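You operate a simulated robot arm through the tools that you are given. There is no shell and no other tool.

You are at the controls of a simulated two-armed robot. One attempt, no reset.

Task
Change the cold feed over from MAGPIE to GOOSE without stopping JACKET.
Fine: open CURLEW, GOOSE and DIPPER fully, then shut MAGPIE; leave the other valves.

Only the result counts: the job must be done as asked and must still hold three seconds after the hand-in. Knocking over, shifting, dropping, spilling or breaking anything else fails it.

Robot
Two 7-joint arms with fingered hands on one trunk that stands fixed in place. Base frame: the origin is at the foot of the trunk, x ahead of it, y to its left, z up. Units: mm, degrees, N and s.
The left shoulder is at [70, 162, 1285], the right one opposite. With the tool pointing down near the work surface each hand reaches from about 320 to 820 mm from the base axis, measured 20 degrees to its own side. Payload 4 kg a hand.
The TCP of each hand is the grasp point between the finger pads, 26 mm short of the fingertips. In the tool frame z runs along the fingers and y along their closing line. The gripper opens to 132 mm; its body begins 73 mm behind the TCP. The gripper is a hand of 4 fingers: y runs from the thumb to the fingers, the wrist lies at [0, 0, -224] in the tool frame.
Orientation is that of the tool frame in the base frame, as [roll, pitch, yaw] about the fixed x, y, z axes, in that order (R = Rz(yaw) Ry(pitch) Rx(roll)). With the fingers straight down and closing along the base's y, the tool's x points along the base's -x, its y along +y and its z along -z.

Tools
- The arms move only by the tool play_rows. It takes "left_increments", "right_increments" or both (then of equal length, played together; a hand with none holds still); each is a list of rows, each a list of 6 numbers: the turn, a rotation vector about the tool's x, y, z in units of 5 degrees (1.0 is 5 degrees), then the shift along the tool's x, y, z in units of 20 mm (1.0 is 20 mm). In form: [[ax, ay, az, dx, dy, dz], ...]. A call has 1 to 20 rows; each row shifts and turns the commanded pose from where the row before left it, along the tool's axes as they then stand. A call with a number of a shift or a turn outside -1 to 1 is refused whole. Rows are played at 5 a second. More than 50 mm and 8.6 degrees between two rows, and nothing of the call is played. Where a pose cannot be reached the arm comes as near as it can. A force on the tool above 40 N (or 10 N above the force at the start of the call, whichever is more), or a blocked arm, ends the call early, and 0.2 s more pass. In this call time passes only in rows, and 0.2 s behind the last. The reply holds the time, the measured pose of the TCP, the force on the tool along the base axes, the opening and the grip force, in the units named above and with some noise, with the torque about the TCP (base axes, N m) and any sound that the robot's microphone picked up.
- Cameras (640 x 400 px; columns grow to the right, rows downward): "scene" is now at [136.5, 47.8, 1518.8]; the picture's right is [0.49, -0.87, 0.00], its down [-0.46, -0.26, -0.85] and it looks along [0.74, 0.42, -0.52] (base axes); focal length 348 px, centre (320, 200). "left" rides on the left gripper at [-73, 6, -94] in its tool frame; the picture's right is [-0.08, -1.00, 0.00], its down [0.79, -0.06, -0.62] and it looks along [0.61, -0.05, 0.79] (tool axes); focal length 230 px, centre (320, 200). "right" rides on the right gripper at [73, 6, -94] in its tool frame; the picture's right is [-0.08, 1.00, 0.00], its down [-0.79, -0.06, -0.62] and it looks along [-0.61, -0.05, 0.79] (tool axes); focal length 230 px, centre (320, 200). There is no depth. A picture from a camera that has moved, and an enlarged one, comes with that camera's place and axes in the base frame and with its lens. The place of the scene camera against the robot may be out by one fixed shift of up to 12 mm in any direction.
- capture(camera): a new picture of that camera. The clock stands still meanwhile.
- lift_body(by): slides the trunk up (or, below 0, down) by that many mm; the arms and the scene camera ride with it, the base frame stays. It gives what a move gives, with no picture.
- move_fingers(finger1, finger2, finger3, thumb_bend, hand): sets how far each is bent, from 0 (flat) to 100 (curled in); at 30 the hand is open as for a grip, at 70 the pads meet at the TCP. One left out holds its place. A second passes; each finger stops where it meets its share of the squeeze, and holds until it gets a number again. It is the only way to open and close the hand. It gives what a move gives, with no picture; readings hold the bend of each and the force on the fingers (four entries, about 0 where the hand has none), thumb and palm.
- head_to(pan, tilt): turns the head with the scene camera to pan (to the left, within 86 degrees either way) and tilt (down, from -29 to 69), counted from straight ahead of the robot. It gives what a move gives.
- inspect(camera, box): a new picture of the part [left, top, right, bottom] of that camera's present view, enlarged. The clock stands still meanwhile.
- finish_job(): hands the job in; it is judged then, once.

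Places have to be worked out from the pictures, the camera data and where the tool is seen. Open the grippers and draw the arms clear of the work before you hand the job in, unless the task says otherwise.

The tools are called after "Emit:" as a command line: name --argument value ..., lists and objects as JSON in quotes. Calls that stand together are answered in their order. play_rows: Moves the arms, as the interface text tells. Its arguments: {"type":"object","properties":{"left_increments":{"type":"array"},"right_increments":{"type":"array"}},"required":[]} The other tools are called the same way: lift_body (by) moves the trunk up or down; move_fingers (finger1, finger2, finger3, thumb_bend, hand) moves the fingers one by one; head_to (pan, tilt) turns the head that bears the scene camera; capture (camera) takes a picture; inspect (camera, box) takes an enlarged picture of a part of a camera's view; finish_job () hands the job in.

At the start:

```text
time: 0.0
left_position: [296.1, 383.0, 1325.9]
left_tool_rot: [-179.8, 0.1, -179.9]
left_wrist_force: [0.0, -0.2, 0.7]
left_wrist_torque: [0.01, 0.01, 0.03]
left_gripper_width: 131.8
left_grip_force: 0.1
left_shape: jaw
left_bend: [30.0, 30.0, 30.0, 30.0]
left_finger forces: [0.0, 0.1, 0.1, 0.0, 0.0, 0.0]
right_position: [407.3, 51.6, 1301.1]
right_tool_rot: [179.9, -0.1, -180.0]
right_wrist_force: [-0.2, -0.4, -0.1]
right_wrist_torque: [0.02, -0.01, -0.02]
right_gripper_width: 131.8
right_grip_force: 0.1
right_shape: jaw
right_bend: [30.0, 30.0, 30.0, 30.0]
right_finger forces: [0.0, 0.0, 0.1, 0.1, 0.0, 0.0]
trunk travel left (down, up): [-765.0, 175.0]
head pan, tilt (commanded): [29.7, 31.6]
```

scene: 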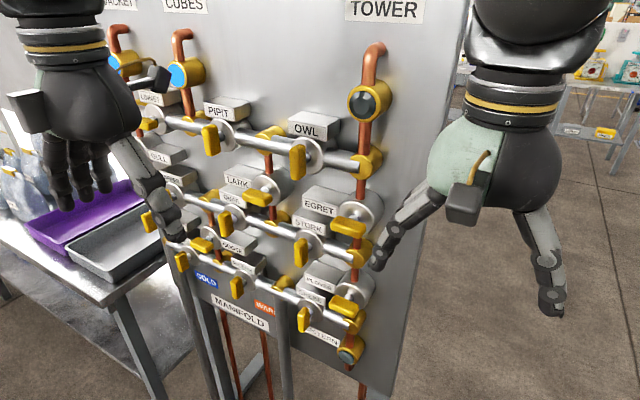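
right: 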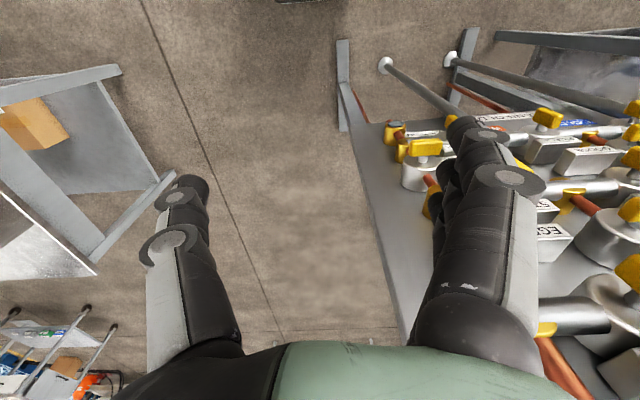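
left: 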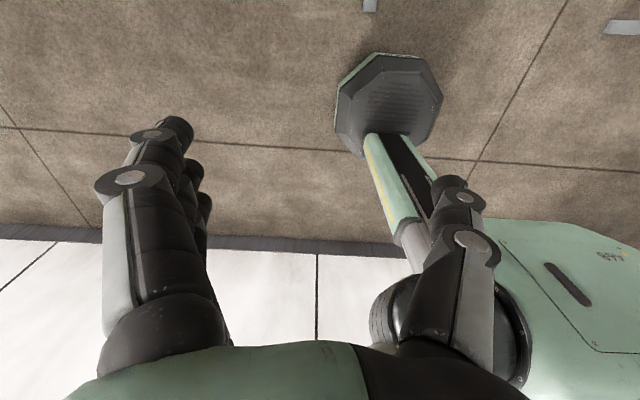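

The scene shows a manifold panel ahead-left with yellow valve handles and name tags. I'll look closer at the panel to read the labels first.

Emit:
inspect --camera "scene" --box '[100, 60, 260, 160]'

Emit:
inspect --camera "scene" --box '[130, 140, 290, 240]'

Emit:
inspect --camera "scene" --box '[240, 100, 400, 200]'

Emit:
inspect --camera "scene" --box '[160, 200, 400, 370]'

```text
4.00 times, centred on (180, 110) of scene
camera zoom: at [136.5, 47.8, 1518.8], right [0.49, -0.87, 0.0], down [-0.46, -0.26, -0.85], along [0.74, 0.42, -0.52], focal length 1393 px, centre (880, 560)
```

zoom: 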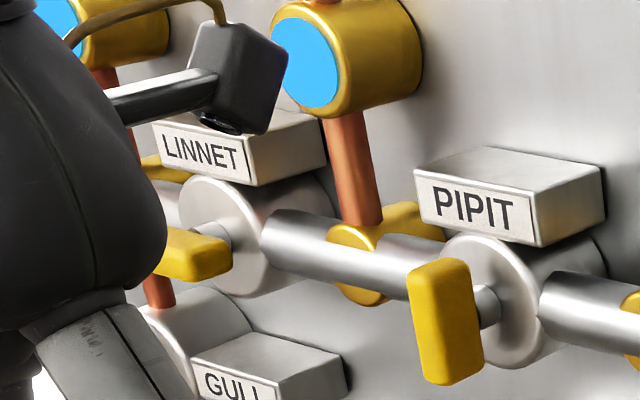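

```text
4.00 times, centred on (210, 190) of scene
camera zoom: at [136.5, 47.8, 1518.8], right [0.49, -0.87, 0.0], down [-0.46, -0.26, -0.85], along [0.74, 0.42, -0.52], focal length 1393 px, centre (760, 240)
```

zoom: 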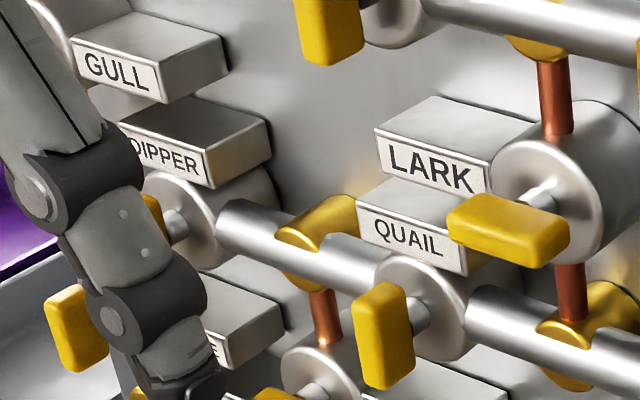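

```text
4.00 times, centred on (320, 150) of scene
camera zoom: at [136.5, 47.8, 1518.8], right [0.49, -0.87, 0.0], down [-0.46, -0.26, -0.85], along [0.74, 0.42, -0.52], focal length 1393 px, centre (320, 400)
```

zoom: 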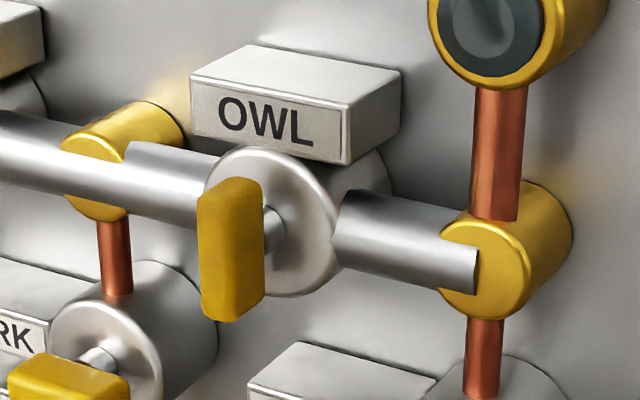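

```text
2.35 times, centred on (280, 285) of scene
camera zoom: at [136.5, 47.8, 1518.8], right [0.49, -0.87, 0.0], down [-0.46, -0.26, -0.85], along [0.74, 0.42, -0.52], focal length 820 px, centre (414, 0)
```

zoom: 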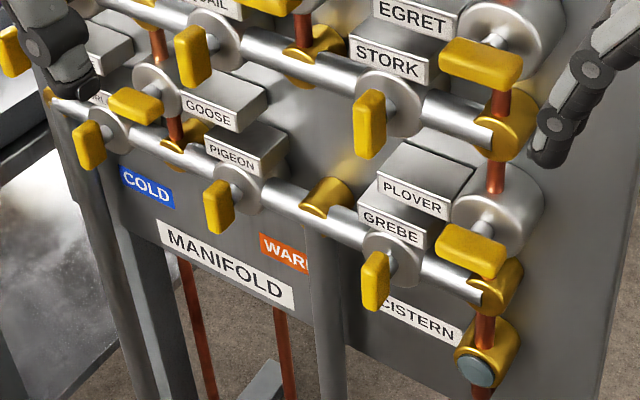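

The hands hide part of the panel and I have no depth yet. Raising the trunk gives a known vertical baseline, so I'll lift it and retake the picture to triangulate.

Emit:
lift_body --by 150

Emit:
capture --camera "scene"

Emit:
capture --camera "right"

Emit:
capture --camera "left"

```text
time: 1.8
left_position: [297.7, 383.5, 1477.7]
left_tool_rot: [180.0, 0.1, 180.0]
left_wrist_force: [0.0, -0.6, -0.4]
left_wrist_torque: [-0.01, 0.02, -0.01]
left_gripper_width: 132.0
left_grip_force: 0.0
left_shape: jaw
left_bend: [30.0, 30.0, 30.0, 30.0]
left_finger forces: [0.0, 0.1, 0.0, 0.1, 0.0, 0.1]
right_position: [406.0, 50.7, 1450.9]
right_tool_rot: [180.0, -0.1, -180.0]
right_wrist_force: [0.7, -0.2, 0.0]
right_wrist_torque: [-0.02, -0.02, -0.01]
right_gripper_width: 131.9
right_grip_force: 0.0
right_shape: jaw
right_bend: [30.0, 30.0, 30.0, 30.0]
right_finger forces: [0.0, 0.0, 0.0, 0.0, 0.0, 0.0]
trunk travel left (down, up): [-915.0, 25.0]
head pan, tilt (commanded): [29.7, 31.6]
```

```text
taken
camera scene: at [136.5, 47.8, 1668.8], right [0.49, -0.87, 0.0], down [-0.46, -0.26, -0.85], along [0.74, 0.42, -0.52], focal length 348 px, centre (320, 200)
```

scene: 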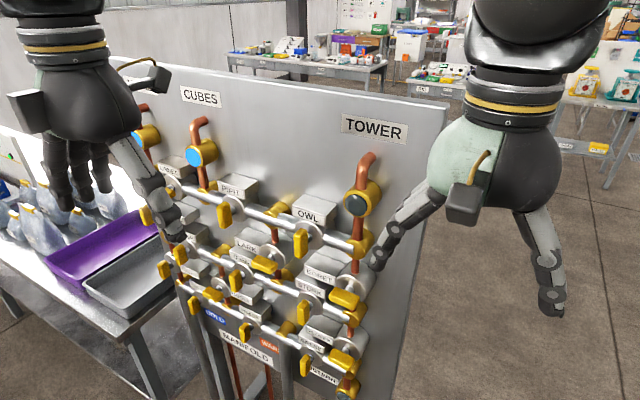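

```text
taken
camera right: at [335.2, 55.9, 1545.5], right [0.08, 1.0, 0.0], down [0.79, -0.06, 0.62], along [0.61, -0.05, -0.79], focal length 230 px, centre (320, 200)
```

right: 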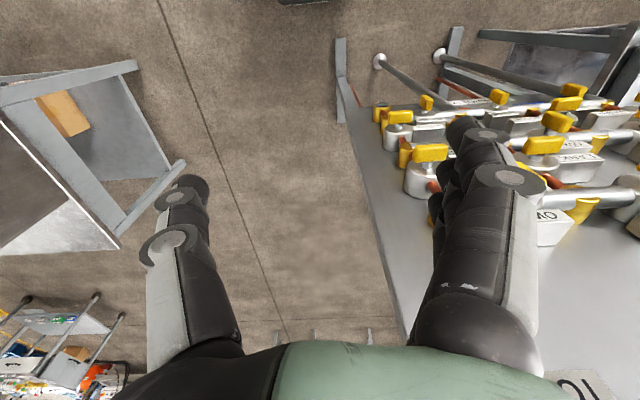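

```text
taken
camera left: at [370.8, 387.8, 1569.6], right [0.08, -1.0, 0.0], down [-0.79, -0.06, 0.61], along [-0.61, -0.05, -0.79], focal length 230 px, centre (320, 200)
```

left: 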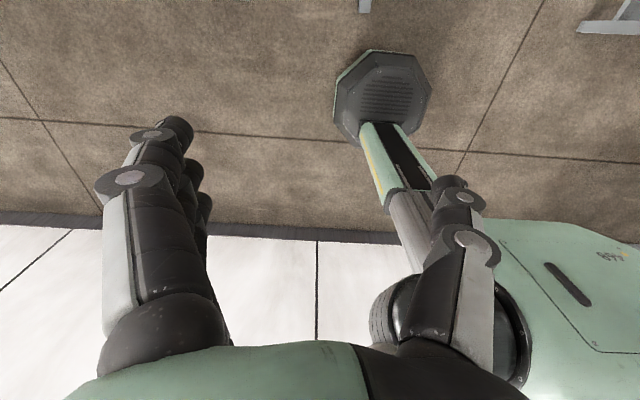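

Triangulating OWL and PIPIT handles puts the valve handles at x≈515–535, y 200–600, z 1050–1310, with the panel roughly facing −x. I'll draw both hands aside so they no longer hide the panel.

Emit:
play_rows --left_increments '[[0, 0, 0, 0.4, 1, 0], [0, 0, 0, 0.4, 1, 0], [0, 0, 0, 0.4, 1, 0], [0, 0, 0, 0.4, 1, 0], [0, 0, 0, 0.4, 1, 0], [0, 0, 0, 0.4, 1, 0], [0, 0, 0, 0.4, 1, 0], [0, 0, 0, 0.4, 1, 0]]' --right_increments '[[0, 0, 0, 0.5, -1, 0], [0, 0, 0, 0.5, -1, 0], [0, 0, 0, 0.5, -1, 0], [0, 0, 0, 0.5, -1, 0], [0, 0, 0, 0.5, -1, 0], [0, 0, 0, 0.5, -1, 0], [0, 0, 0, 0.5, -1, 0], [0, 0, 0, 0.5, -1, 0]]'

Emit:
capture --camera "scene"

```text
time: 3.5
left_position: [254.5, 513.9, 1427.0]
left_tool_rot: [179.9, 0.4, -179.8]
left_wrist_force: [0.9, 0.6, -0.2]
left_wrist_torque: [-0.03, -0.01, -0.02]
left_gripper_width: 132.0
left_grip_force: 0.0
left_shape: jaw
left_bend: [30.0, 30.0, 30.0, 30.0]
left_finger forces: [0.1, 0.0, 0.0, 0.1, 0.0, 0.1]
left hand out of reach, approached as far as the arm can: row 1, 2, 3, 4, 5, 6, 7, 8
right_position: [324.6, -110.2, 1449.7]
right_tool_rot: [180.0, 0.0, 180.0]
right_wrist_force: [0.5, 0.1, 0.1]
right_wrist_torque: [0.01, -0.02, 0.01]
right_gripper_width: 131.6
right_grip_force: 0.0
right_shape: jaw
right_bend: [30.0, 30.0, 30.0, 30.0]
right_finger forces: [0.0, 0.1, 0.0, 0.0, 0.0, 0.0]
trunk travel left (down, up): [-915.0, 25.0]
head pan, tilt (commanded): [29.7, 31.6]
```

```text
taken
camera scene: at [135.0, 46.1, 1669.0], right [0.49, -0.87, 0.0], down [-0.46, -0.26, -0.85], along [0.74, 0.42, -0.52], focal length 348 px, centre (320, 200)
```

scene: 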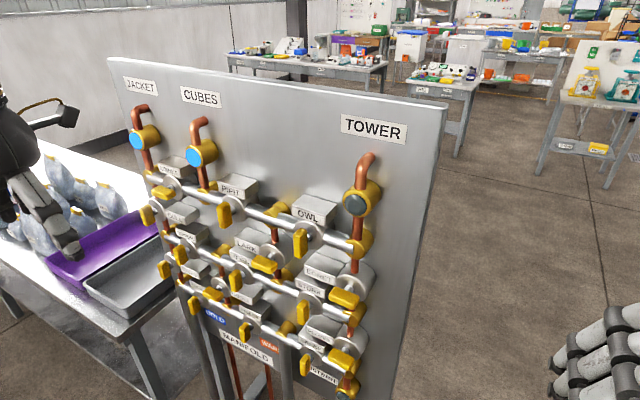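

The panel is now fully visible. I'll enlarge sections to read all tags and handle orientations.

Emit:
inspect --camera "scene" --box '[120, 140, 248, 220]'

Emit:
inspect --camera "scene" --box '[130, 210, 258, 290]'

Emit:
inspect --camera "scene" --box '[190, 270, 318, 350]'

Emit:
inspect --camera "scene" --box '[260, 230, 388, 310]'

Emit:
inspect --camera "scene" --box '[270, 310, 398, 390]'

```text
5.00 times, centred on (184, 180) of scene
camera zoom: at [135.0, 46.1, 1669.0], right [0.49, -0.87, 0.0], down [-0.46, -0.26, -0.85], along [0.74, 0.42, -0.52], focal length 1741 px, centre (1000, 300)
```

zoom: 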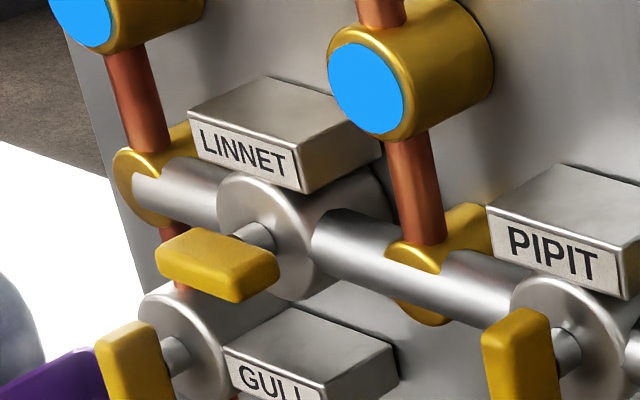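

```text
5.00 times, centred on (194, 250) of scene
camera zoom: at [135.0, 46.1, 1669.0], right [0.49, -0.87, 0.0], down [-0.46, -0.26, -0.85], along [0.74, 0.42, -0.52], focal length 1741 px, centre (950, -50)
```

zoom: 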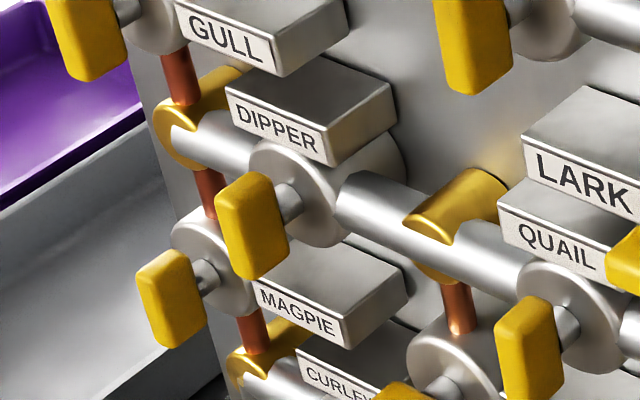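

```text
5.00 times, centred on (254, 310) of scene
camera zoom: at [135.0, 46.1, 1669.0], right [0.49, -0.87, 0.0], down [-0.46, -0.26, -0.85], along [0.74, 0.42, -0.52], focal length 1741 px, centre (650, -350)
```

zoom: 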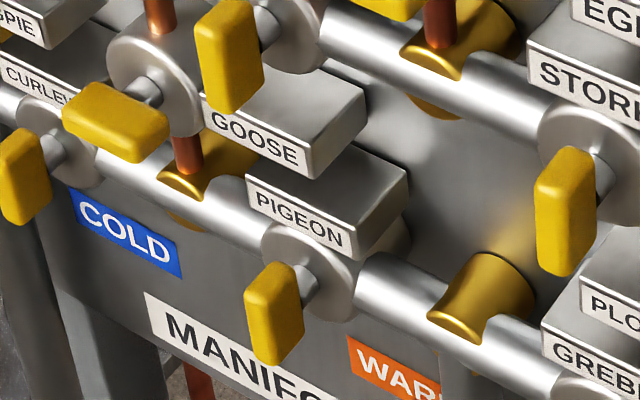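

```text
5.00 times, centred on (324, 270) of scene
camera zoom: at [135.0, 46.1, 1669.0], right [0.49, -0.87, 0.0], down [-0.46, -0.26, -0.85], along [0.74, 0.42, -0.52], focal length 1741 px, centre (300, -150)
```

zoom: 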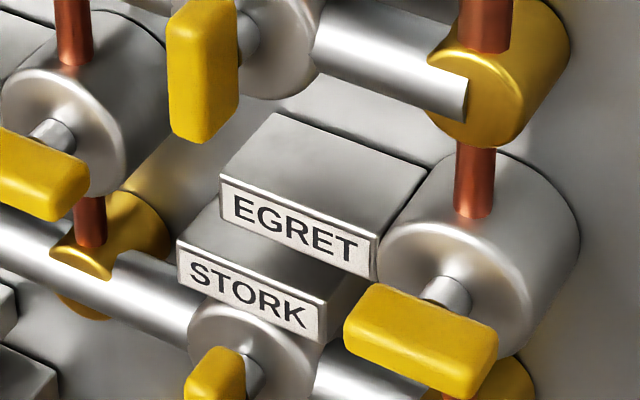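

```text
5.00 times, centred on (334, 350) of scene
camera zoom: at [135.0, 46.1, 1669.0], right [0.49, -0.87, 0.0], down [-0.46, -0.26, -0.85], along [0.74, 0.42, -0.52], focal length 1741 px, centre (250, -550)
```

zoom: 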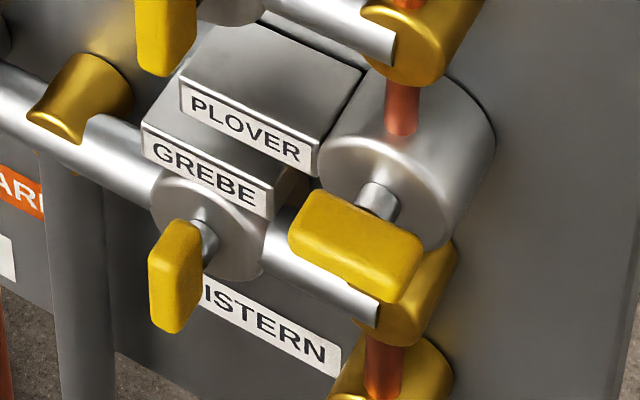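

All tags read: MAGPIE, GULL and LINNET stand along their pipes (open), while CURLEW, GOOSE and DIPPER stand across theirs (shut), so each needs a quarter turn. I'll lower the trunk for a second, more frontal viewpoint to fix positions accurately.

Emit:
lift_body --by -300

Emit:
capture --camera "scene"

Emit:
inspect --camera "scene" --box '[60, 60, 220, 160]'

Emit:
inspect --camera "scene" --box '[120, 130, 280, 230]'

```text
time: 6.5
left_position: [256.4, 513.9, 1126.7]
left_tool_rot: [-180.0, 0.2, -179.9]
left_wrist_force: [0.7, 0.8, 0.8]
left_wrist_torque: [-0.01, 0.02, -0.02]
left_gripper_width: 132.0
left_grip_force: 0.1
left_shape: jaw
left_bend: [30.0, 30.0, 30.0, 30.0]
left_finger forces: [0.0, 0.0, 0.1, 0.0, 0.0, 0.0]
right_position: [326.6, -108.7, 1149.3]
right_tool_rot: [-180.0, 0.1, -180.0]
right_wrist_force: [-0.1, -0.8, 0.3]
right_wrist_torque: [-0.03, 0.01, 0.03]
right_gripper_width: 132.0
right_grip_force: 0.0
right_shape: jaw
right_bend: [30.0, 30.0, 30.0, 30.0]
right_finger forces: [0.0, 0.0, 0.0, 0.0, 0.0, 0.1]
trunk travel left (down, up): [-615.0, 325.0]
head pan, tilt (commanded): [29.7, 31.6]
```

```text
taken
camera scene: at [136.3, 47.7, 1368.9], right [0.49, -0.87, 0.0], down [-0.46, -0.26, -0.85], along [0.74, 0.42, -0.52], focal length 348 px, centre (320, 200)
```

scene: 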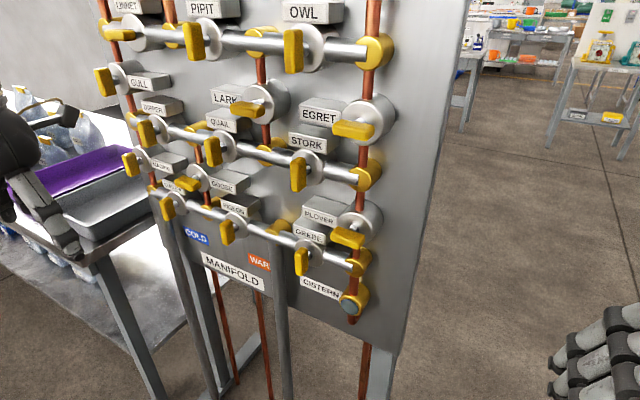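

```text
4.00 times, centred on (140, 110) of scene
camera zoom: at [136.3, 47.7, 1368.9], right [0.49, -0.87, 0.0], down [-0.46, -0.26, -0.85], along [0.74, 0.42, -0.52], focal length 1393 px, centre (1040, 560)
```

zoom: 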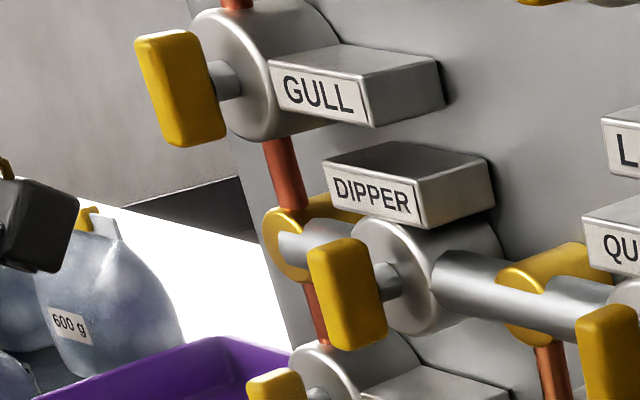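

```text
4.00 times, centred on (200, 180) of scene
camera zoom: at [136.3, 47.7, 1368.9], right [0.49, -0.87, 0.0], down [-0.46, -0.26, -0.85], along [0.74, 0.42, -0.52], focal length 1393 px, centre (800, 280)
```

zoom: 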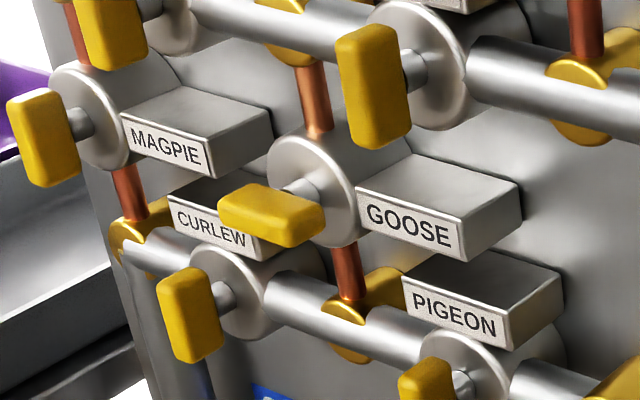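

Triangulation puts the handles in the plane x≈520: DIPPER (y≈644, z≈1130), GOOSE (559, 1044), CURLEW (645, 959), MAGPIE (729, 1045), on an ≈86 mm grid. I'll swing the left hand from pointing down to pointing forward (+x), staying well short of the panel.

Emit:
play_rows --left_increments '[[0, -1, 0, -0.4, 0, 0.02], [0, -1, 0, -0.4, 0, 0.05], [0, -1, 0, -0.39, 0, 0.09], [0, -1, 0, -0.38, 0, 0.12], [0, -1, 0, -0.37, 0, 0.15], [0, -1, 0, -0.355, 0, 0.185], [0, -1, 0, -0.34, 0, 0.215], [0, -1, 0, -0.32, 0, 0.24], [0, -1, 0, -0.295, 0, 0.27], [0, -1, 0, -0.27, 0, 0.295], [0, -1, 0, -0.24, 0, 0.32], [0, -1, 0, -0.215, 0, 0.34], [0, -1, 0, -0.185, 0, 0.355], [0, -1, 0, -0.15, 0, 0.37], [0, -1, 0, -0.12, 0, 0.38], [0, -1, 0, -0.09, 0, 0.39], [0, -1, 0, -0.05, 0, 0.4], [0, -1, 0, -0.02, 0, 0.4]]'

Emit:
capture --camera "scene"

Emit:
capture --camera "left"

```text
time: 10.3
left_position: [395.2, 514.0, 1119.6]
left_tool_rot: [176.4, 84.1, 176.5]
left_wrist_force: [0.0, 0.4, -0.4]
left_wrist_torque: [-0.01, -0.01, 0.02]
left_gripper_width: 131.9
left_grip_force: 0.0
left_shape: jaw
left_bend: [30.0, 30.0, 30.0, 30.0]
left_finger forces: [0.0, 0.0, 0.0, 0.0, 0.0, 0.0]
left hand out of reach, approached as far as the arm can: row 18
right_position: [328.8, -108.1, 1149.8]
right_tool_rot: [-179.9, -0.2, 180.0]
right_wrist_force: [0.4, -0.1, 0.2]
right_wrist_torque: [-0.01, 0.02, -0.04]
right_gripper_width: 131.9
right_grip_force: 0.0
right_shape: jaw
right_bend: [30.0, 30.0, 30.0, 30.0]
right_finger forces: [0.0, 0.0, 0.0, 0.0, 0.1, 0.1]
trunk travel left (down, up): [-615.0, 325.0]
head pan, tilt (commanded): [29.7, 31.6]
```

```text
taken
camera scene: at [138.8, 48.0, 1368.5], right [0.5, -0.87, 0.0], down [-0.46, -0.26, -0.85], along [0.74, 0.42, -0.53], focal length 348 px, centre (320, 200)
```

scene: 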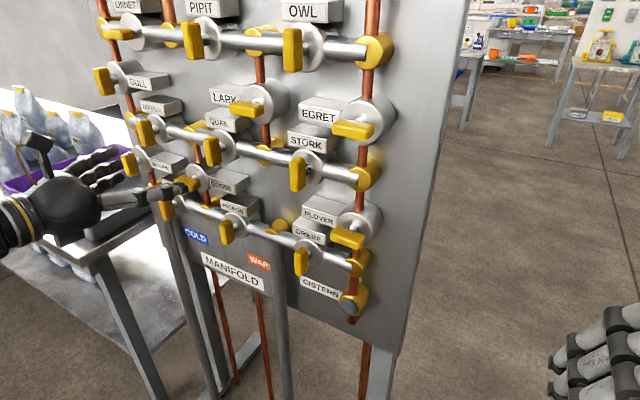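

```text
taken
camera left: at [310.4, 519.8, 1201.5], right [0.01, -1.0, 0.07], down [-0.69, -0.06, -0.72], along [0.72, -0.04, -0.69], focal length 230 px, centre (320, 200)
```

left: 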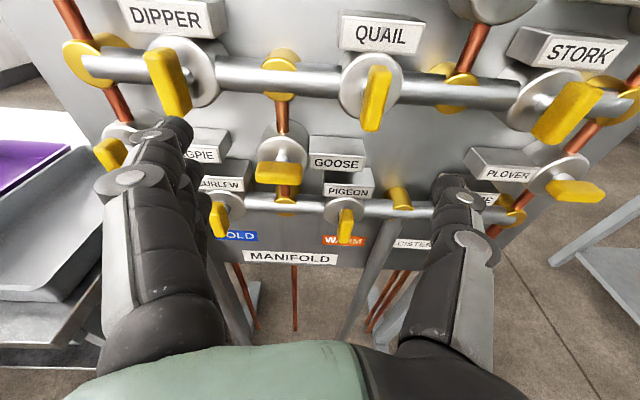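

The left hand now points almost straight ahead and its camera sees the panel frontally. I'll enlarge that view and the scene view to measure handles, stems and label depths.

Emit:
inspect --camera "left" --box '[90, 0, 250, 100]'

Emit:
inspect --camera "left" --box '[190, 130, 350, 230]'

Emit:
inspect --camera "left" --box '[310, 0, 470, 100]'

Emit:
inspect --camera "scene" --box '[0, 110, 240, 260]'

```text
4.00 times, centred on (170, 50) of left
camera zoom: at [310.4, 519.8, 1201.5], right [0.01, -1.0, 0.07], down [-0.69, -0.06, -0.72], along [0.72, -0.04, -0.69], focal length 920 px, centre (920, 800)
```

zoom: 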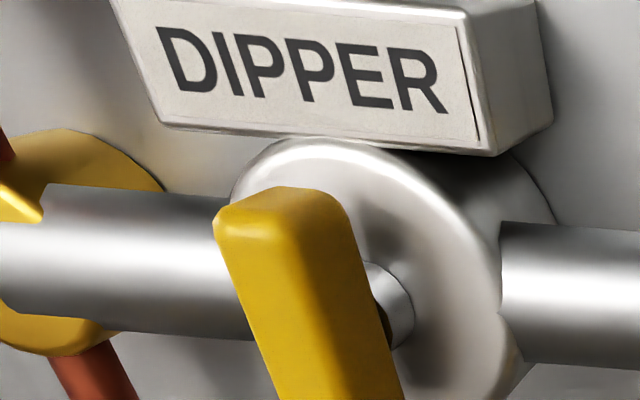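

```text
4.00 times, centred on (270, 180) of left
camera zoom: at [310.4, 519.8, 1201.5], right [0.01, -1.0, 0.07], down [-0.69, -0.06, -0.72], along [0.72, -0.04, -0.69], focal length 920 px, centre (520, 280)
```

zoom: 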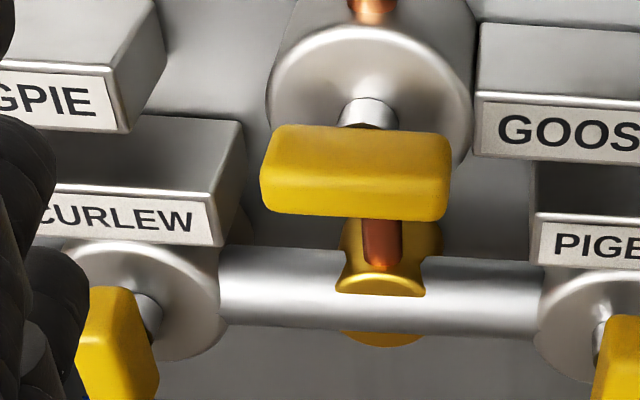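

```text
4.00 times, centred on (390, 50) of left
camera zoom: at [310.4, 519.8, 1201.5], right [0.01, -1.0, 0.07], down [-0.69, -0.06, -0.72], along [0.72, -0.04, -0.69], focal length 920 px, centre (40, 800)
```

zoom: 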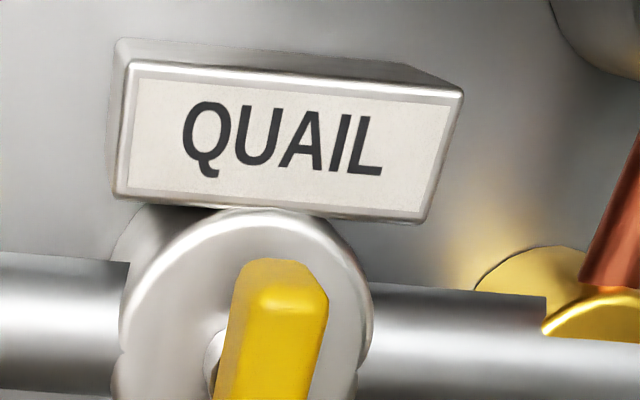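

```text
2.67 times, centred on (120, 185) of scene
camera zoom: at [138.8, 48.0, 1368.5], right [0.5, -0.87, 0.0], down [-0.46, -0.26, -0.85], along [0.74, 0.42, -0.53], focal length 929 px, centre (853, 240)
```

zoom: 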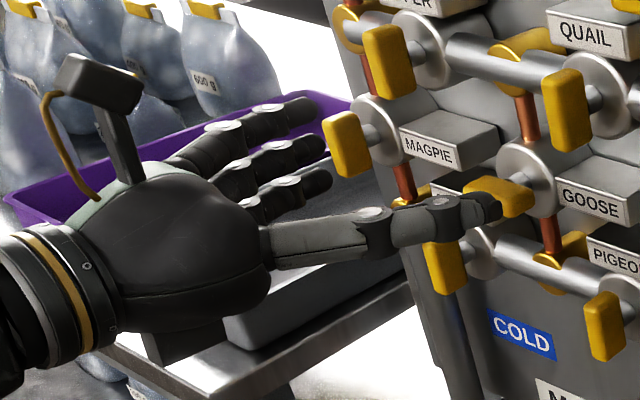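

Each handle is a bar about 52×24×13 mm, with the disc and label faces roughly 27 mm behind the handle's centre, so the fingertips must not go more than about 20 mm past it. I'll move the hand down and left toward a standoff in front of CURLEW.

Emit:
play_rows --left_increments '[[0, 0, 0, 1, 0.8, 0], [0, 0, 0, 1, 0.8, 0], [0, 0, 0, 1, 0.8, 0], [0, 0, 0, 1, 0.8, 0], [0, 0, 0, 1, 0.8, 0], [0, 0, 0, 1, 0.8, 0], [0, 0, 0, 1, 0.8, 0], [0, 0, 0, 1, 0.8, 0]]'

Emit:
capture --camera "left"

Emit:
capture --camera "scene"

```text
time: 12.2
left_position: [377.0, 645.6, 961.8]
left_tool_rot: [177.0, 84.2, 177.0]
left_wrist_force: [-0.5, 0.0, 0.7]
left_wrist_torque: [-0.01, 0.0, -0.03]
left_gripper_width: 131.6
left_grip_force: 0.1
left_shape: jaw
left_bend: [30.0, 30.0, 30.0, 30.0]
left_finger forces: [0.0, 0.0, 0.1, 0.1, 0.0, 0.0]
right_position: [326.5, -106.8, 1151.2]
right_tool_rot: [-179.8, 0.0, -180.0]
right_wrist_force: [0.2, 0.3, 0.8]
right_wrist_torque: [0.03, 0.0, -0.01]
right_gripper_width: 132.0
right_grip_force: 0.0
right_shape: jaw
right_bend: [30.0, 30.0, 30.0, 30.0]
right_finger forces: [0.1, 0.0, 0.1, 0.0, 0.0, 0.1]
trunk travel left (down, up): [-615.0, 325.0]
head pan, tilt (commanded): [29.7, 31.6]
```

```text
taken
camera left: at [291.8, 650.9, 1043.3], right [0.01, -1.0, 0.07], down [-0.69, -0.06, -0.72], along [0.72, -0.04, -0.69], focal length 230 px, centre (320, 200)
```

left: 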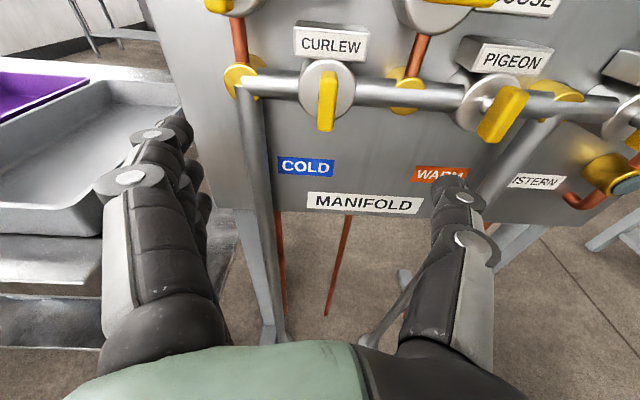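

```text
taken
camera scene: at [136.3, 49.0, 1368.8], right [0.49, -0.87, 0.0], down [-0.46, -0.26, -0.85], along [0.74, 0.42, -0.53], focal length 348 px, centre (320, 200)
```

scene: 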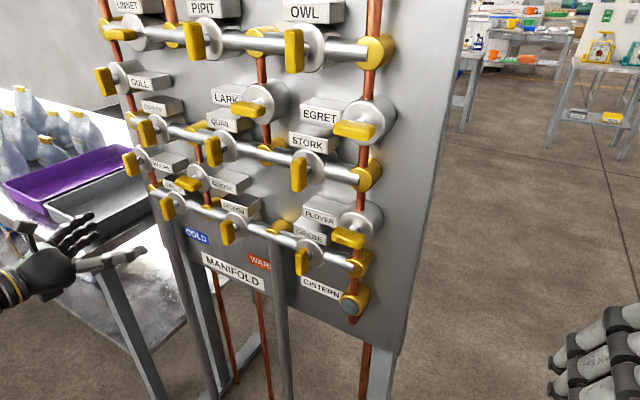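

CURLEW's handle triangulates from two hand-camera views to about (516, 640, 960). I'll square the tool to +x, shift 6 mm right and advance to x≈430, still 50 mm short of the handles.

Emit:
play_rows --left_increments '[[0, -0.58, 0, 0, -0.28, 0.5], [0, -0.58, 0, 0, 0, 1], [0, 0, 0, 0, 0, 1]]'

Emit:
capture --camera "left"

```text
time: 12.9
left_position: [428.4, 637.7, 960.0]
left_tool_rot: [93.2, 89.6, 93.1]
left_wrist_force: [-0.1, 0.3, 0.5]
left_wrist_torque: [0.01, 0.04, 0.0]
left_gripper_width: 131.7
left_grip_force: 0.0
left_shape: jaw
left_bend: [30.0, 30.0, 30.0, 30.0]
left_finger forces: [0.0, 0.0, 0.1, 0.0, 0.1, 0.0]
right_position: [327.3, -107.9, 1149.6]
right_tool_rot: [-179.9, 0.0, 180.0]
right_wrist_force: [0.4, -0.1, -0.2]
right_wrist_torque: [-0.04, 0.0, 0.01]
right_gripper_width: 132.0
right_grip_force: 0.1
right_shape: jaw
right_bend: [30.0, 30.0, 30.0, 30.0]
right_finger forces: [0.1, 0.0, 0.0, 0.0, 0.0, 0.0]
trunk travel left (down, up): [-615.0, 325.0]
head pan, tilt (commanded): [29.7, 31.6]
```

```text
taken
camera left: at [334.7, 643.7, 1033.3], right [0.0, -1.0, 0.07], down [-0.62, -0.06, -0.79], along [0.79, -0.04, -0.62], focal length 230 px, centre (320, 200)
```

left: 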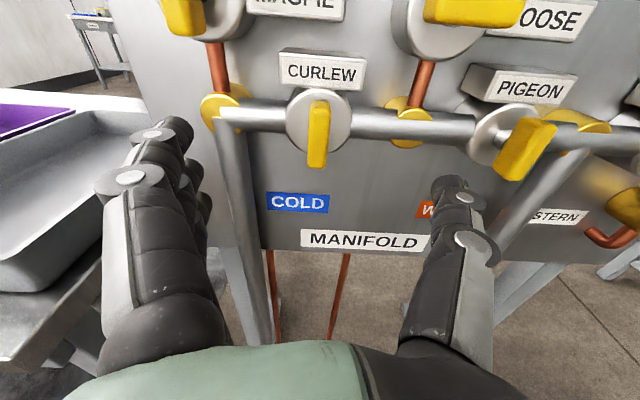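

CURLEW's handle reads y≈640, z≈959, directly ahead of the hand. Before grasping I'll test in free space that the wrist can make the full quarter turn counter-clockwise (seen from the front).

Emit:
play_rows --left_increments '[[0, 0, -1, 0, 0, 0], [0, 0, -1, 0, 0, 0], [0, 0, -1, 0, 0, 0], [0, 0, -1, 0, 0, 0], [0, 0, -1, 0, 0, 0], [0, 0, -1, 0, 0, 0], [0, 0, -1, 0, 0, 0], [0, 0, -1, 0, 0, 0], [0, 0, -1, 0, 0, 0], [0, 0, -1, 0, 0, 0], [0, 0, -1, 0, 0, 0], [0, 0, -1, 0, 0, 0], [0, 0, -1, 0, 0, 0], [0, 0, -1, 0, 0, 0], [0, 0, -1, 0, 0, 0], [0, 0, -1, 0, 0, 0], [0, 0, -1, 0, 0, 0], [0, 0, -1, 0, 0, 0], [0, 0, -1, 0, 0, 0], [0, 0, -1, 0, 0, 0]]'

Emit:
capture --camera "scene"

Emit:
capture --camera "left"

```text
time: 17.1
left_position: [427.4, 638.2, 958.9]
left_tool_rot: [-90.1, -9.8, -90.0]
left_wrist_force: [-0.2, 0.3, -0.3]
left_wrist_torque: [0.01, -0.04, -0.01]
left_gripper_width: 132.0
left_grip_force: 0.1
left_shape: jaw
left_bend: [30.0, 30.0, 30.0, 30.0]
left_finger forces: [0.1, 0.1, 0.1, 0.0, 0.0, 0.0]
right_position: [326.8, -108.0, 1149.5]
right_tool_rot: [-180.0, 0.0, 180.0]
right_wrist_force: [0.5, 0.2, 0.5]
right_wrist_torque: [-0.03, -0.01, 0.01]
right_gripper_width: 131.8
right_grip_force: 0.1
right_shape: jaw
right_bend: [30.0, 30.0, 30.0, 30.0]
right_finger forces: [0.1, 0.1, 0.0, 0.0, 0.0, 0.0]
trunk travel left (down, up): [-615.0, 325.0]
head pan, tilt (commanded): [29.7, 31.6]
```

```text
taken
camera scene: at [136.4, 47.8, 1368.8], right [0.49, -0.87, 0.0], down [-0.46, -0.26, -0.85], along [0.74, 0.42, -0.52], focal length 348 px, centre (320, 200)
```

scene: 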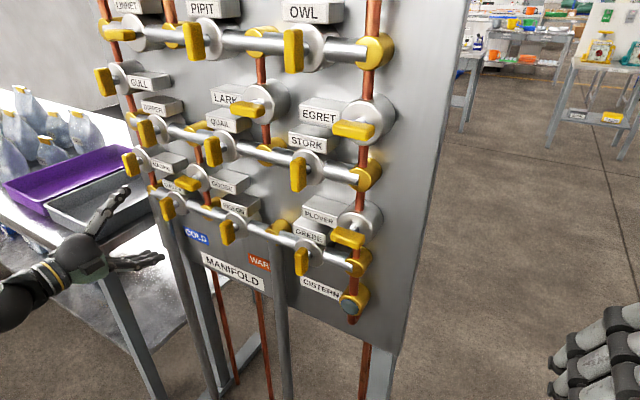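

```text
taken
camera left: at [334.3, 709.4, 941.5], right [0.0, 0.24, 0.97], down [-0.62, -0.76, 0.19], along [0.79, -0.6, 0.15], focal length 230 px, centre (320, 200)
```

left: 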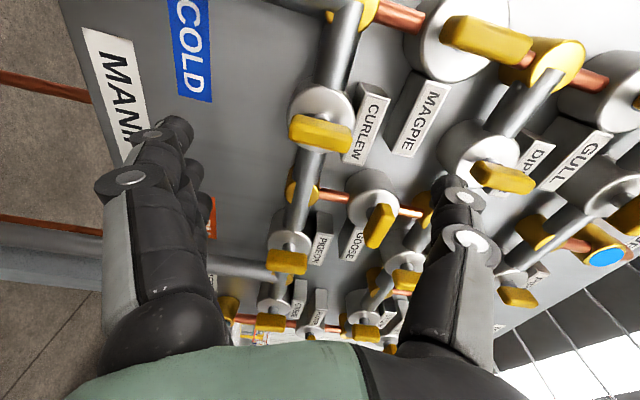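

The wrist made the turn freely, and the new view fixes CURLEW's handle at about (513, 640, 959.5), GOOSE (y 556, z 1046), DIPPER (641, 1132), MAGPIE (727, 1047). I'll roll the hand back to the grasp orientation and nudge it to y=640.

Emit:
play_rows --left_increments '[[0, 0, 1, 0, 0, 0], [0, 0, 1, 0, 0, 0], [0, 0, 1, 0, 0, 0], [0, 0, 1, 0, 0, 0], [0, 0, 1, 0, 0, 0], [0, 0, 1, 0, 0, 0], [0, 0, 1, 0, 0, 0], [0, 0, 1, 0, 0, 0], [0, 0, 1, 0, 0, 0], [0, 0, 1, 0, 0, 0], [0, 0, 1, 0, 0, 0], [0, 0, 1, 0, 0, 0], [0, 0, 1, 0, 0, 0], [0, 0, 1, 0, 0, 0], [0, 0, 1, 0, 0, 0], [0, 0, 1, 0, 0, 0], [0, 0, 1, 0, 0, 0], [0, 0, 1, 0, 0, 0], [0, 0, 1, 0, 0, 0], [0, 0, 1, 0, 0.1, 0]]'

Emit:
move_fingers --hand "left" --finger1 48 --finger2 48 --finger3 48 --thumb_bend 48

Emit:
capture --camera "left"

Emit:
inspect --camera "scene" --box '[0, 160, 240, 310]'

```text
time: 21.4
left_position: [428.7, 640.4, 959.7]
left_tool_rot: [95.0, 89.6, 94.9]
left_wrist_force: [0.0, 0.7, 0.6]
left_wrist_torque: [-0.05, 0.03, -0.01]
left_gripper_width: 131.8
left_grip_force: 0.0
left_shape: jaw
left_bend: [30.0, 30.0, 30.0, 30.0]
left_finger forces: [0.0, 0.0, 0.1, 0.0, 0.1, 0.0]
right_position: [325.9, -108.0, 1149.3]
right_tool_rot: [-179.9, 0.0, 180.0]
right_wrist_force: [0.1, -0.3, 0.3]
right_wrist_torque: [-0.01, -0.01, -0.01]
right_gripper_width: 131.9
right_grip_force: 0.1
right_shape: jaw
right_bend: [30.0, 30.0, 30.0, 30.0]
right_finger forces: [0.0, 0.1, 0.0, 0.0, 0.1, 0.1]
trunk travel left (down, up): [-615.0, 325.0]
head pan, tilt (commanded): [29.7, 31.6]
```

```text
time: 22.4
left_position: [427.3, 640.9, 959.1]
left_tool_rot: [98.3, 89.6, 98.1]
left_wrist_force: [-0.7, 0.2, -0.5]
left_wrist_torque: [-0.01, 0.01, -0.02]
left_gripper_width: 78.1
left_grip_force: 0.1
left_shape: fingers
left_bend: [48.0, 48.0, 48.0, 48.0]
left_finger forces: [0.0, 0.0, 0.0, 0.0, 0.1, 0.1]
right_position: [327.2, -107.8, 1149.7]
right_tool_rot: [-180.0, 0.0, 180.0]
right_wrist_force: [-0.2, 0.3, 0.1]
right_wrist_torque: [0.03, -0.01, 0.01]
right_gripper_width: 131.8
right_grip_force: 0.1
right_shape: jaw
right_bend: [30.0, 30.0, 30.0, 30.0]
right_finger forces: [0.1, 0.1, 0.0, 0.1, 0.0, 0.1]
trunk travel left (down, up): [-615.0, 325.0]
head pan, tilt (commanded): [29.7, 31.6]
```

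```text
taken
camera left: at [334.3, 645.5, 1031.8], right [0.0, -1.0, 0.07], down [-0.62, -0.06, -0.78], along [0.79, -0.04, -0.62], focal length 230 px, centre (320, 200)
```

left: 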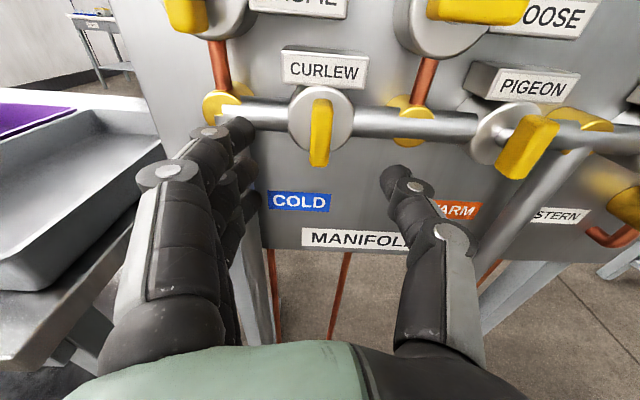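

```text
2.67 times, centred on (120, 235) of scene
camera zoom: at [136.4, 47.8, 1368.8], right [0.49, -0.87, 0.0], down [-0.46, -0.26, -0.85], along [0.74, 0.42, -0.52], focal length 929 px, centre (853, 107)
```

zoom: 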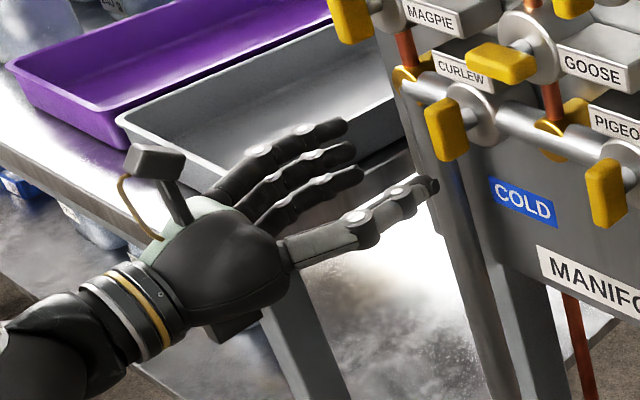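

The hand is pre-shaped to a 78 mm opening and centred on CURLEW's 24 mm handle. I'll advance straight in 60 mm so the tips just straddle the handle, then look.

Emit:
play_rows --left_increments '[[0, 0, 0, 0, 0, 0.75], [0, 0, 0, 0, 0, 0.75], [0, 0, 0, 0, 0, 0.75], [0, 0, 0, 0, 0, 0.75]]'

Emit:
capture --camera "left"

Emit:
inspect --camera "scene" --box '[40, 130, 240, 255]'

```text
time: 23.4
left_position: [487.4, 640.6, 959.3]
left_tool_rot: [101.9, 89.7, 101.9]
left_wrist_force: [-0.6, -0.5, -0.3]
left_wrist_torque: [-0.01, 0.02, -0.02]
left_gripper_width: 78.2
left_grip_force: 0.1
left_shape: fingers
left_bend: [48.0, 48.0, 48.0, 48.0]
left_finger forces: [0.0, 0.1, 0.1, 0.0, 0.0, 0.0]
right_position: [327.2, -107.6, 1149.5]
right_tool_rot: [179.9, 0.0, -179.9]
right_wrist_force: [-0.4, 0.6, 0.3]
right_wrist_torque: [0.01, 0.0, 0.0]
right_gripper_width: 131.9
right_grip_force: 0.1
right_shape: jaw
right_bend: [30.0, 30.0, 30.0, 30.0]
right_finger forces: [0.0, 0.0, 0.0, 0.0, 0.1, 0.0]
trunk travel left (down, up): [-615.0, 325.0]
head pan, tilt (commanded): [29.7, 31.6]
```

```text
taken
camera left: at [394.7, 645.9, 1032.2], right [0.0, -1.0, 0.07], down [-0.62, -0.06, -0.78], along [0.79, -0.04, -0.62], focal length 230 px, centre (320, 200)
```

left: 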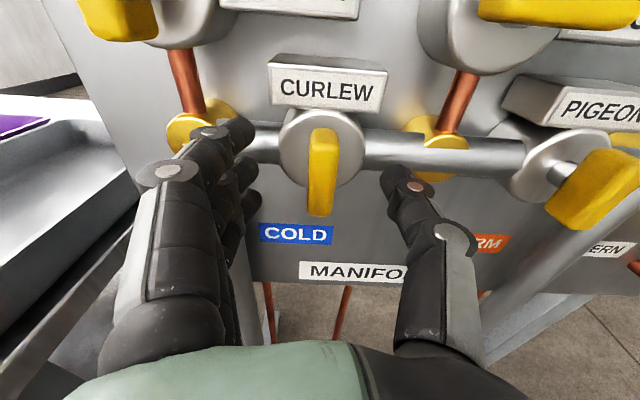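

```text
3.20 times, centred on (140, 192) of scene
camera zoom: at [136.9, 47.9, 1368.8], right [0.49, -0.87, 0.0], down [-0.46, -0.26, -0.85], along [0.74, 0.42, -0.53], focal length 1114 px, centre (896, 224)
```

zoom: 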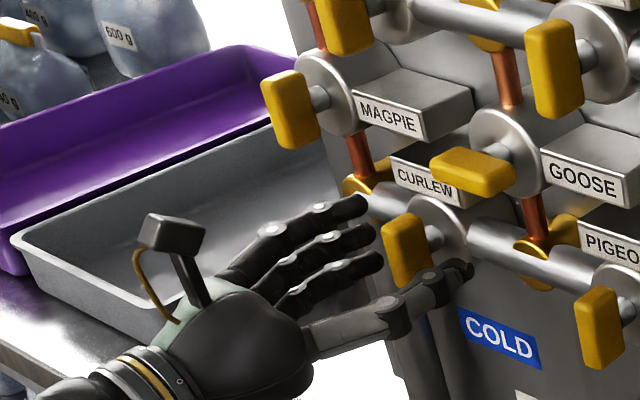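

The handle sits centred between fingers and thumb with its centre at x≈514. I'll advance the last ~18 mm (tips to x≈532, disc face at ≈541) and then close gently.

Emit:
play_rows --left_increments '[[0, 0, 0, 0, 0, 0.45], [0, 0, 0, 0, 0, 0.45]]'

Emit:
capture --camera "left"

Emit:
inspect --camera "scene" --box '[80, 140, 240, 240]'

```text
time: 23.9
left_position: [505.6, 641.0, 960.7]
left_tool_rot: [100.5, 89.5, 100.5]
left_wrist_force: [0.5, 0.0, -0.5]
left_wrist_torque: [0.01, -0.02, -0.01]
left_gripper_width: 78.2
left_grip_force: 0.0
left_shape: fingers
left_bend: [48.0, 48.0, 48.0, 48.0]
left_finger forces: [0.0, 0.1, 0.0, 0.0, 0.0, 0.1]
right_position: [326.6, -108.5, 1148.7]
right_tool_rot: [-179.9, 0.0, 180.0]
right_wrist_force: [-0.2, 0.6, -0.1]
right_wrist_torque: [-0.01, -0.03, 0.0]
right_gripper_width: 131.7
right_grip_force: 0.1
right_shape: jaw
right_bend: [30.0, 30.0, 30.0, 30.0]
right_finger forces: [0.1, 0.0, 0.1, 0.0, 0.0, 0.1]
trunk travel left (down, up): [-615.0, 325.0]
head pan, tilt (commanded): [29.7, 31.6]
```

```text
taken
camera left: at [412.7, 645.0, 1032.9], right [0.0, -1.0, 0.07], down [-0.62, -0.06, -0.78], along [0.79, -0.04, -0.62], focal length 230 px, centre (320, 200)
```

left: 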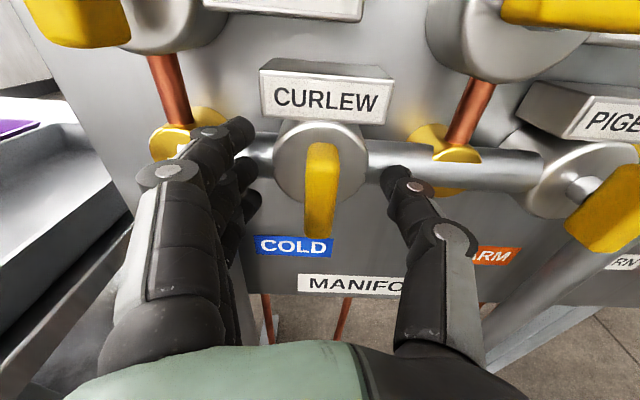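

```text
4.00 times, centred on (160, 190) of scene
camera zoom: at [136.6, 47.9, 1368.8], right [0.49, -0.87, 0.0], down [-0.46, -0.26, -0.85], along [0.74, 0.42, -0.52], focal length 1393 px, centre (960, 240)
```

zoom: 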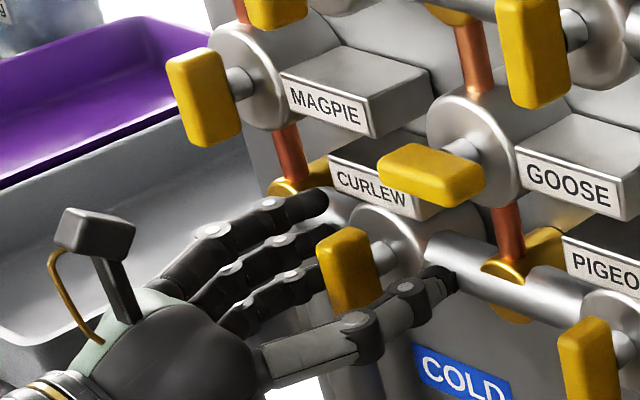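

Everything is in line and no contact yet. I'll close partway and check before the final squeeze.

Emit:
move_fingers --hand "left" --finger1 58 --finger2 58 --finger3 58 --thumb_bend 58

Emit:
capture --camera "left"

Emit:
inspect --camera "scene" --box '[80, 140, 240, 240]'

```text
time: 24.9
left_position: [505.4, 640.2, 960.2]
left_tool_rot: [97.9, 89.5, 97.9]
left_wrist_force: [0.5, 0.0, 1.3]
left_wrist_torque: [0.0, 0.01, 0.02]
left_gripper_width: 49.4
left_grip_force: 0.7
left_shape: fingers
left_bend: [57.0, 57.0, 57.0, 57.0]
left_finger forces: [0.0, 0.1, 0.0, 0.0, 0.4, 0.1]
right_position: [326.0, -107.3, 1149.9]
right_tool_rot: [180.0, -0.1, 180.0]
right_wrist_force: [-0.3, -0.1, -1.4]
right_wrist_torque: [0.0, 0.04, 0.02]
right_gripper_width: 131.8
right_grip_force: 0.1
right_shape: jaw
right_bend: [30.0, 30.0, 30.0, 30.0]
right_finger forces: [0.0, 0.0, 0.0, 0.1, 0.0, 0.0]
trunk travel left (down, up): [-615.0, 325.0]
head pan, tilt (commanded): [29.7, 31.6]
```

```text
taken
camera left: at [412.4, 644.8, 1033.1], right [0.0, -1.0, 0.07], down [-0.62, -0.06, -0.78], along [0.79, -0.04, -0.62], focal length 230 px, centre (320, 200)
```

left: 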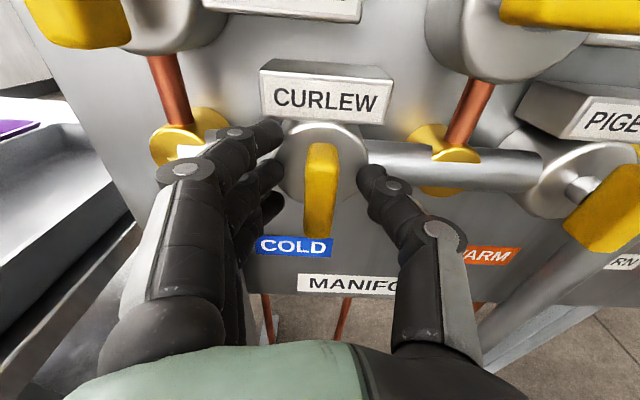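

```text
4.00 times, centred on (160, 190) of scene
camera zoom: at [136.4, 47.7, 1368.8], right [0.49, -0.87, 0.0], down [-0.46, -0.26, -0.85], along [0.74, 0.42, -0.52], focal length 1393 px, centre (960, 240)
```

zoom: 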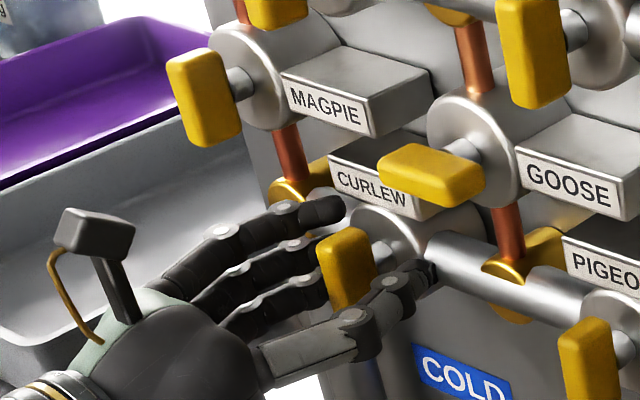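

Slight contact (thumb 0.4 N) shows at bend 57. I'll close further to grip the handle.

Emit:
move_fingers --hand "left" --finger1 66 --finger2 66 --finger3 66 --thumb_bend 66

Emit:
capture --camera "left"

Emit:
inspect --camera "scene" --box '[80, 140, 240, 240]'

```text
time: 25.9
left_position: [506.1, 641.0, 960.6]
left_tool_rot: [93.5, 89.6, 93.4]
left_wrist_force: [1.7, 4.8, 1.9]
left_wrist_torque: [0.06, -0.03, 0.13]
left_gripper_width: 25.3
left_grip_force: 4.3
left_shape: fingers
left_bend: [66.0, 57.0, 66.0, 65.0]
left_finger forces: [0.3, 6.6, 0.2, 0.0, 1.4, 0.1]
right_position: [327.2, -107.7, 1149.7]
right_tool_rot: [-179.9, 0.1, -180.0]
right_wrist_force: [-0.2, -0.3, -0.6]
right_wrist_torque: [-0.01, 0.0, -0.01]
right_gripper_width: 131.7
right_grip_force: 0.1
right_shape: jaw
right_bend: [30.0, 30.0, 30.0, 30.0]
right_finger forces: [0.0, 0.0, 0.1, 0.0, 0.0, 0.0]
trunk travel left (down, up): [-615.0, 325.0]
head pan, tilt (commanded): [29.7, 31.6]
```

```text
taken
camera left: at [412.4, 645.7, 1033.0], right [0.0, -1.0, 0.07], down [-0.62, -0.06, -0.79], along [0.79, -0.04, -0.62], focal length 230 px, centre (320, 200)
```

left: 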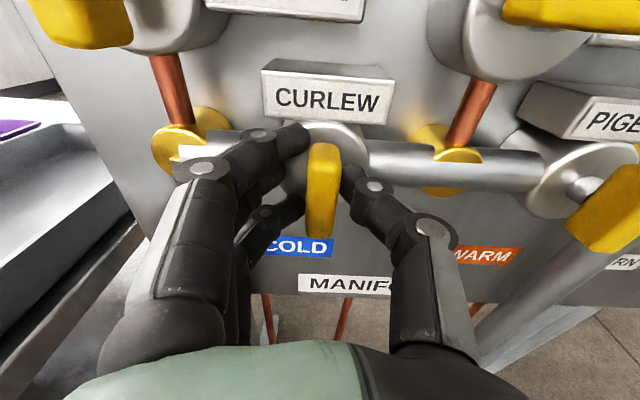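

```text
4.00 times, centred on (160, 190) of scene
camera zoom: at [136.5, 48.6, 1368.8], right [0.5, -0.87, 0.0], down [-0.46, -0.26, -0.85], along [0.74, 0.42, -0.52], focal length 1393 px, centre (960, 240)
```

zoom: 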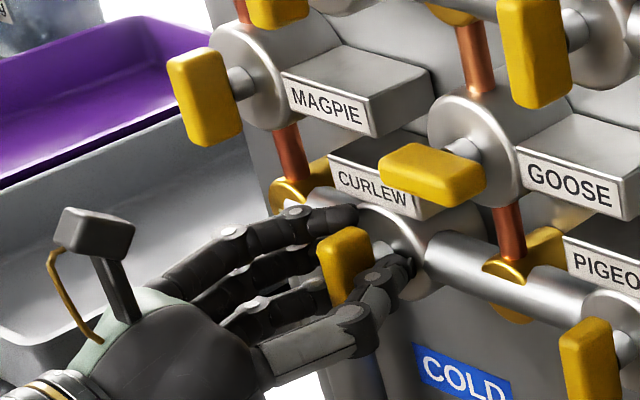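

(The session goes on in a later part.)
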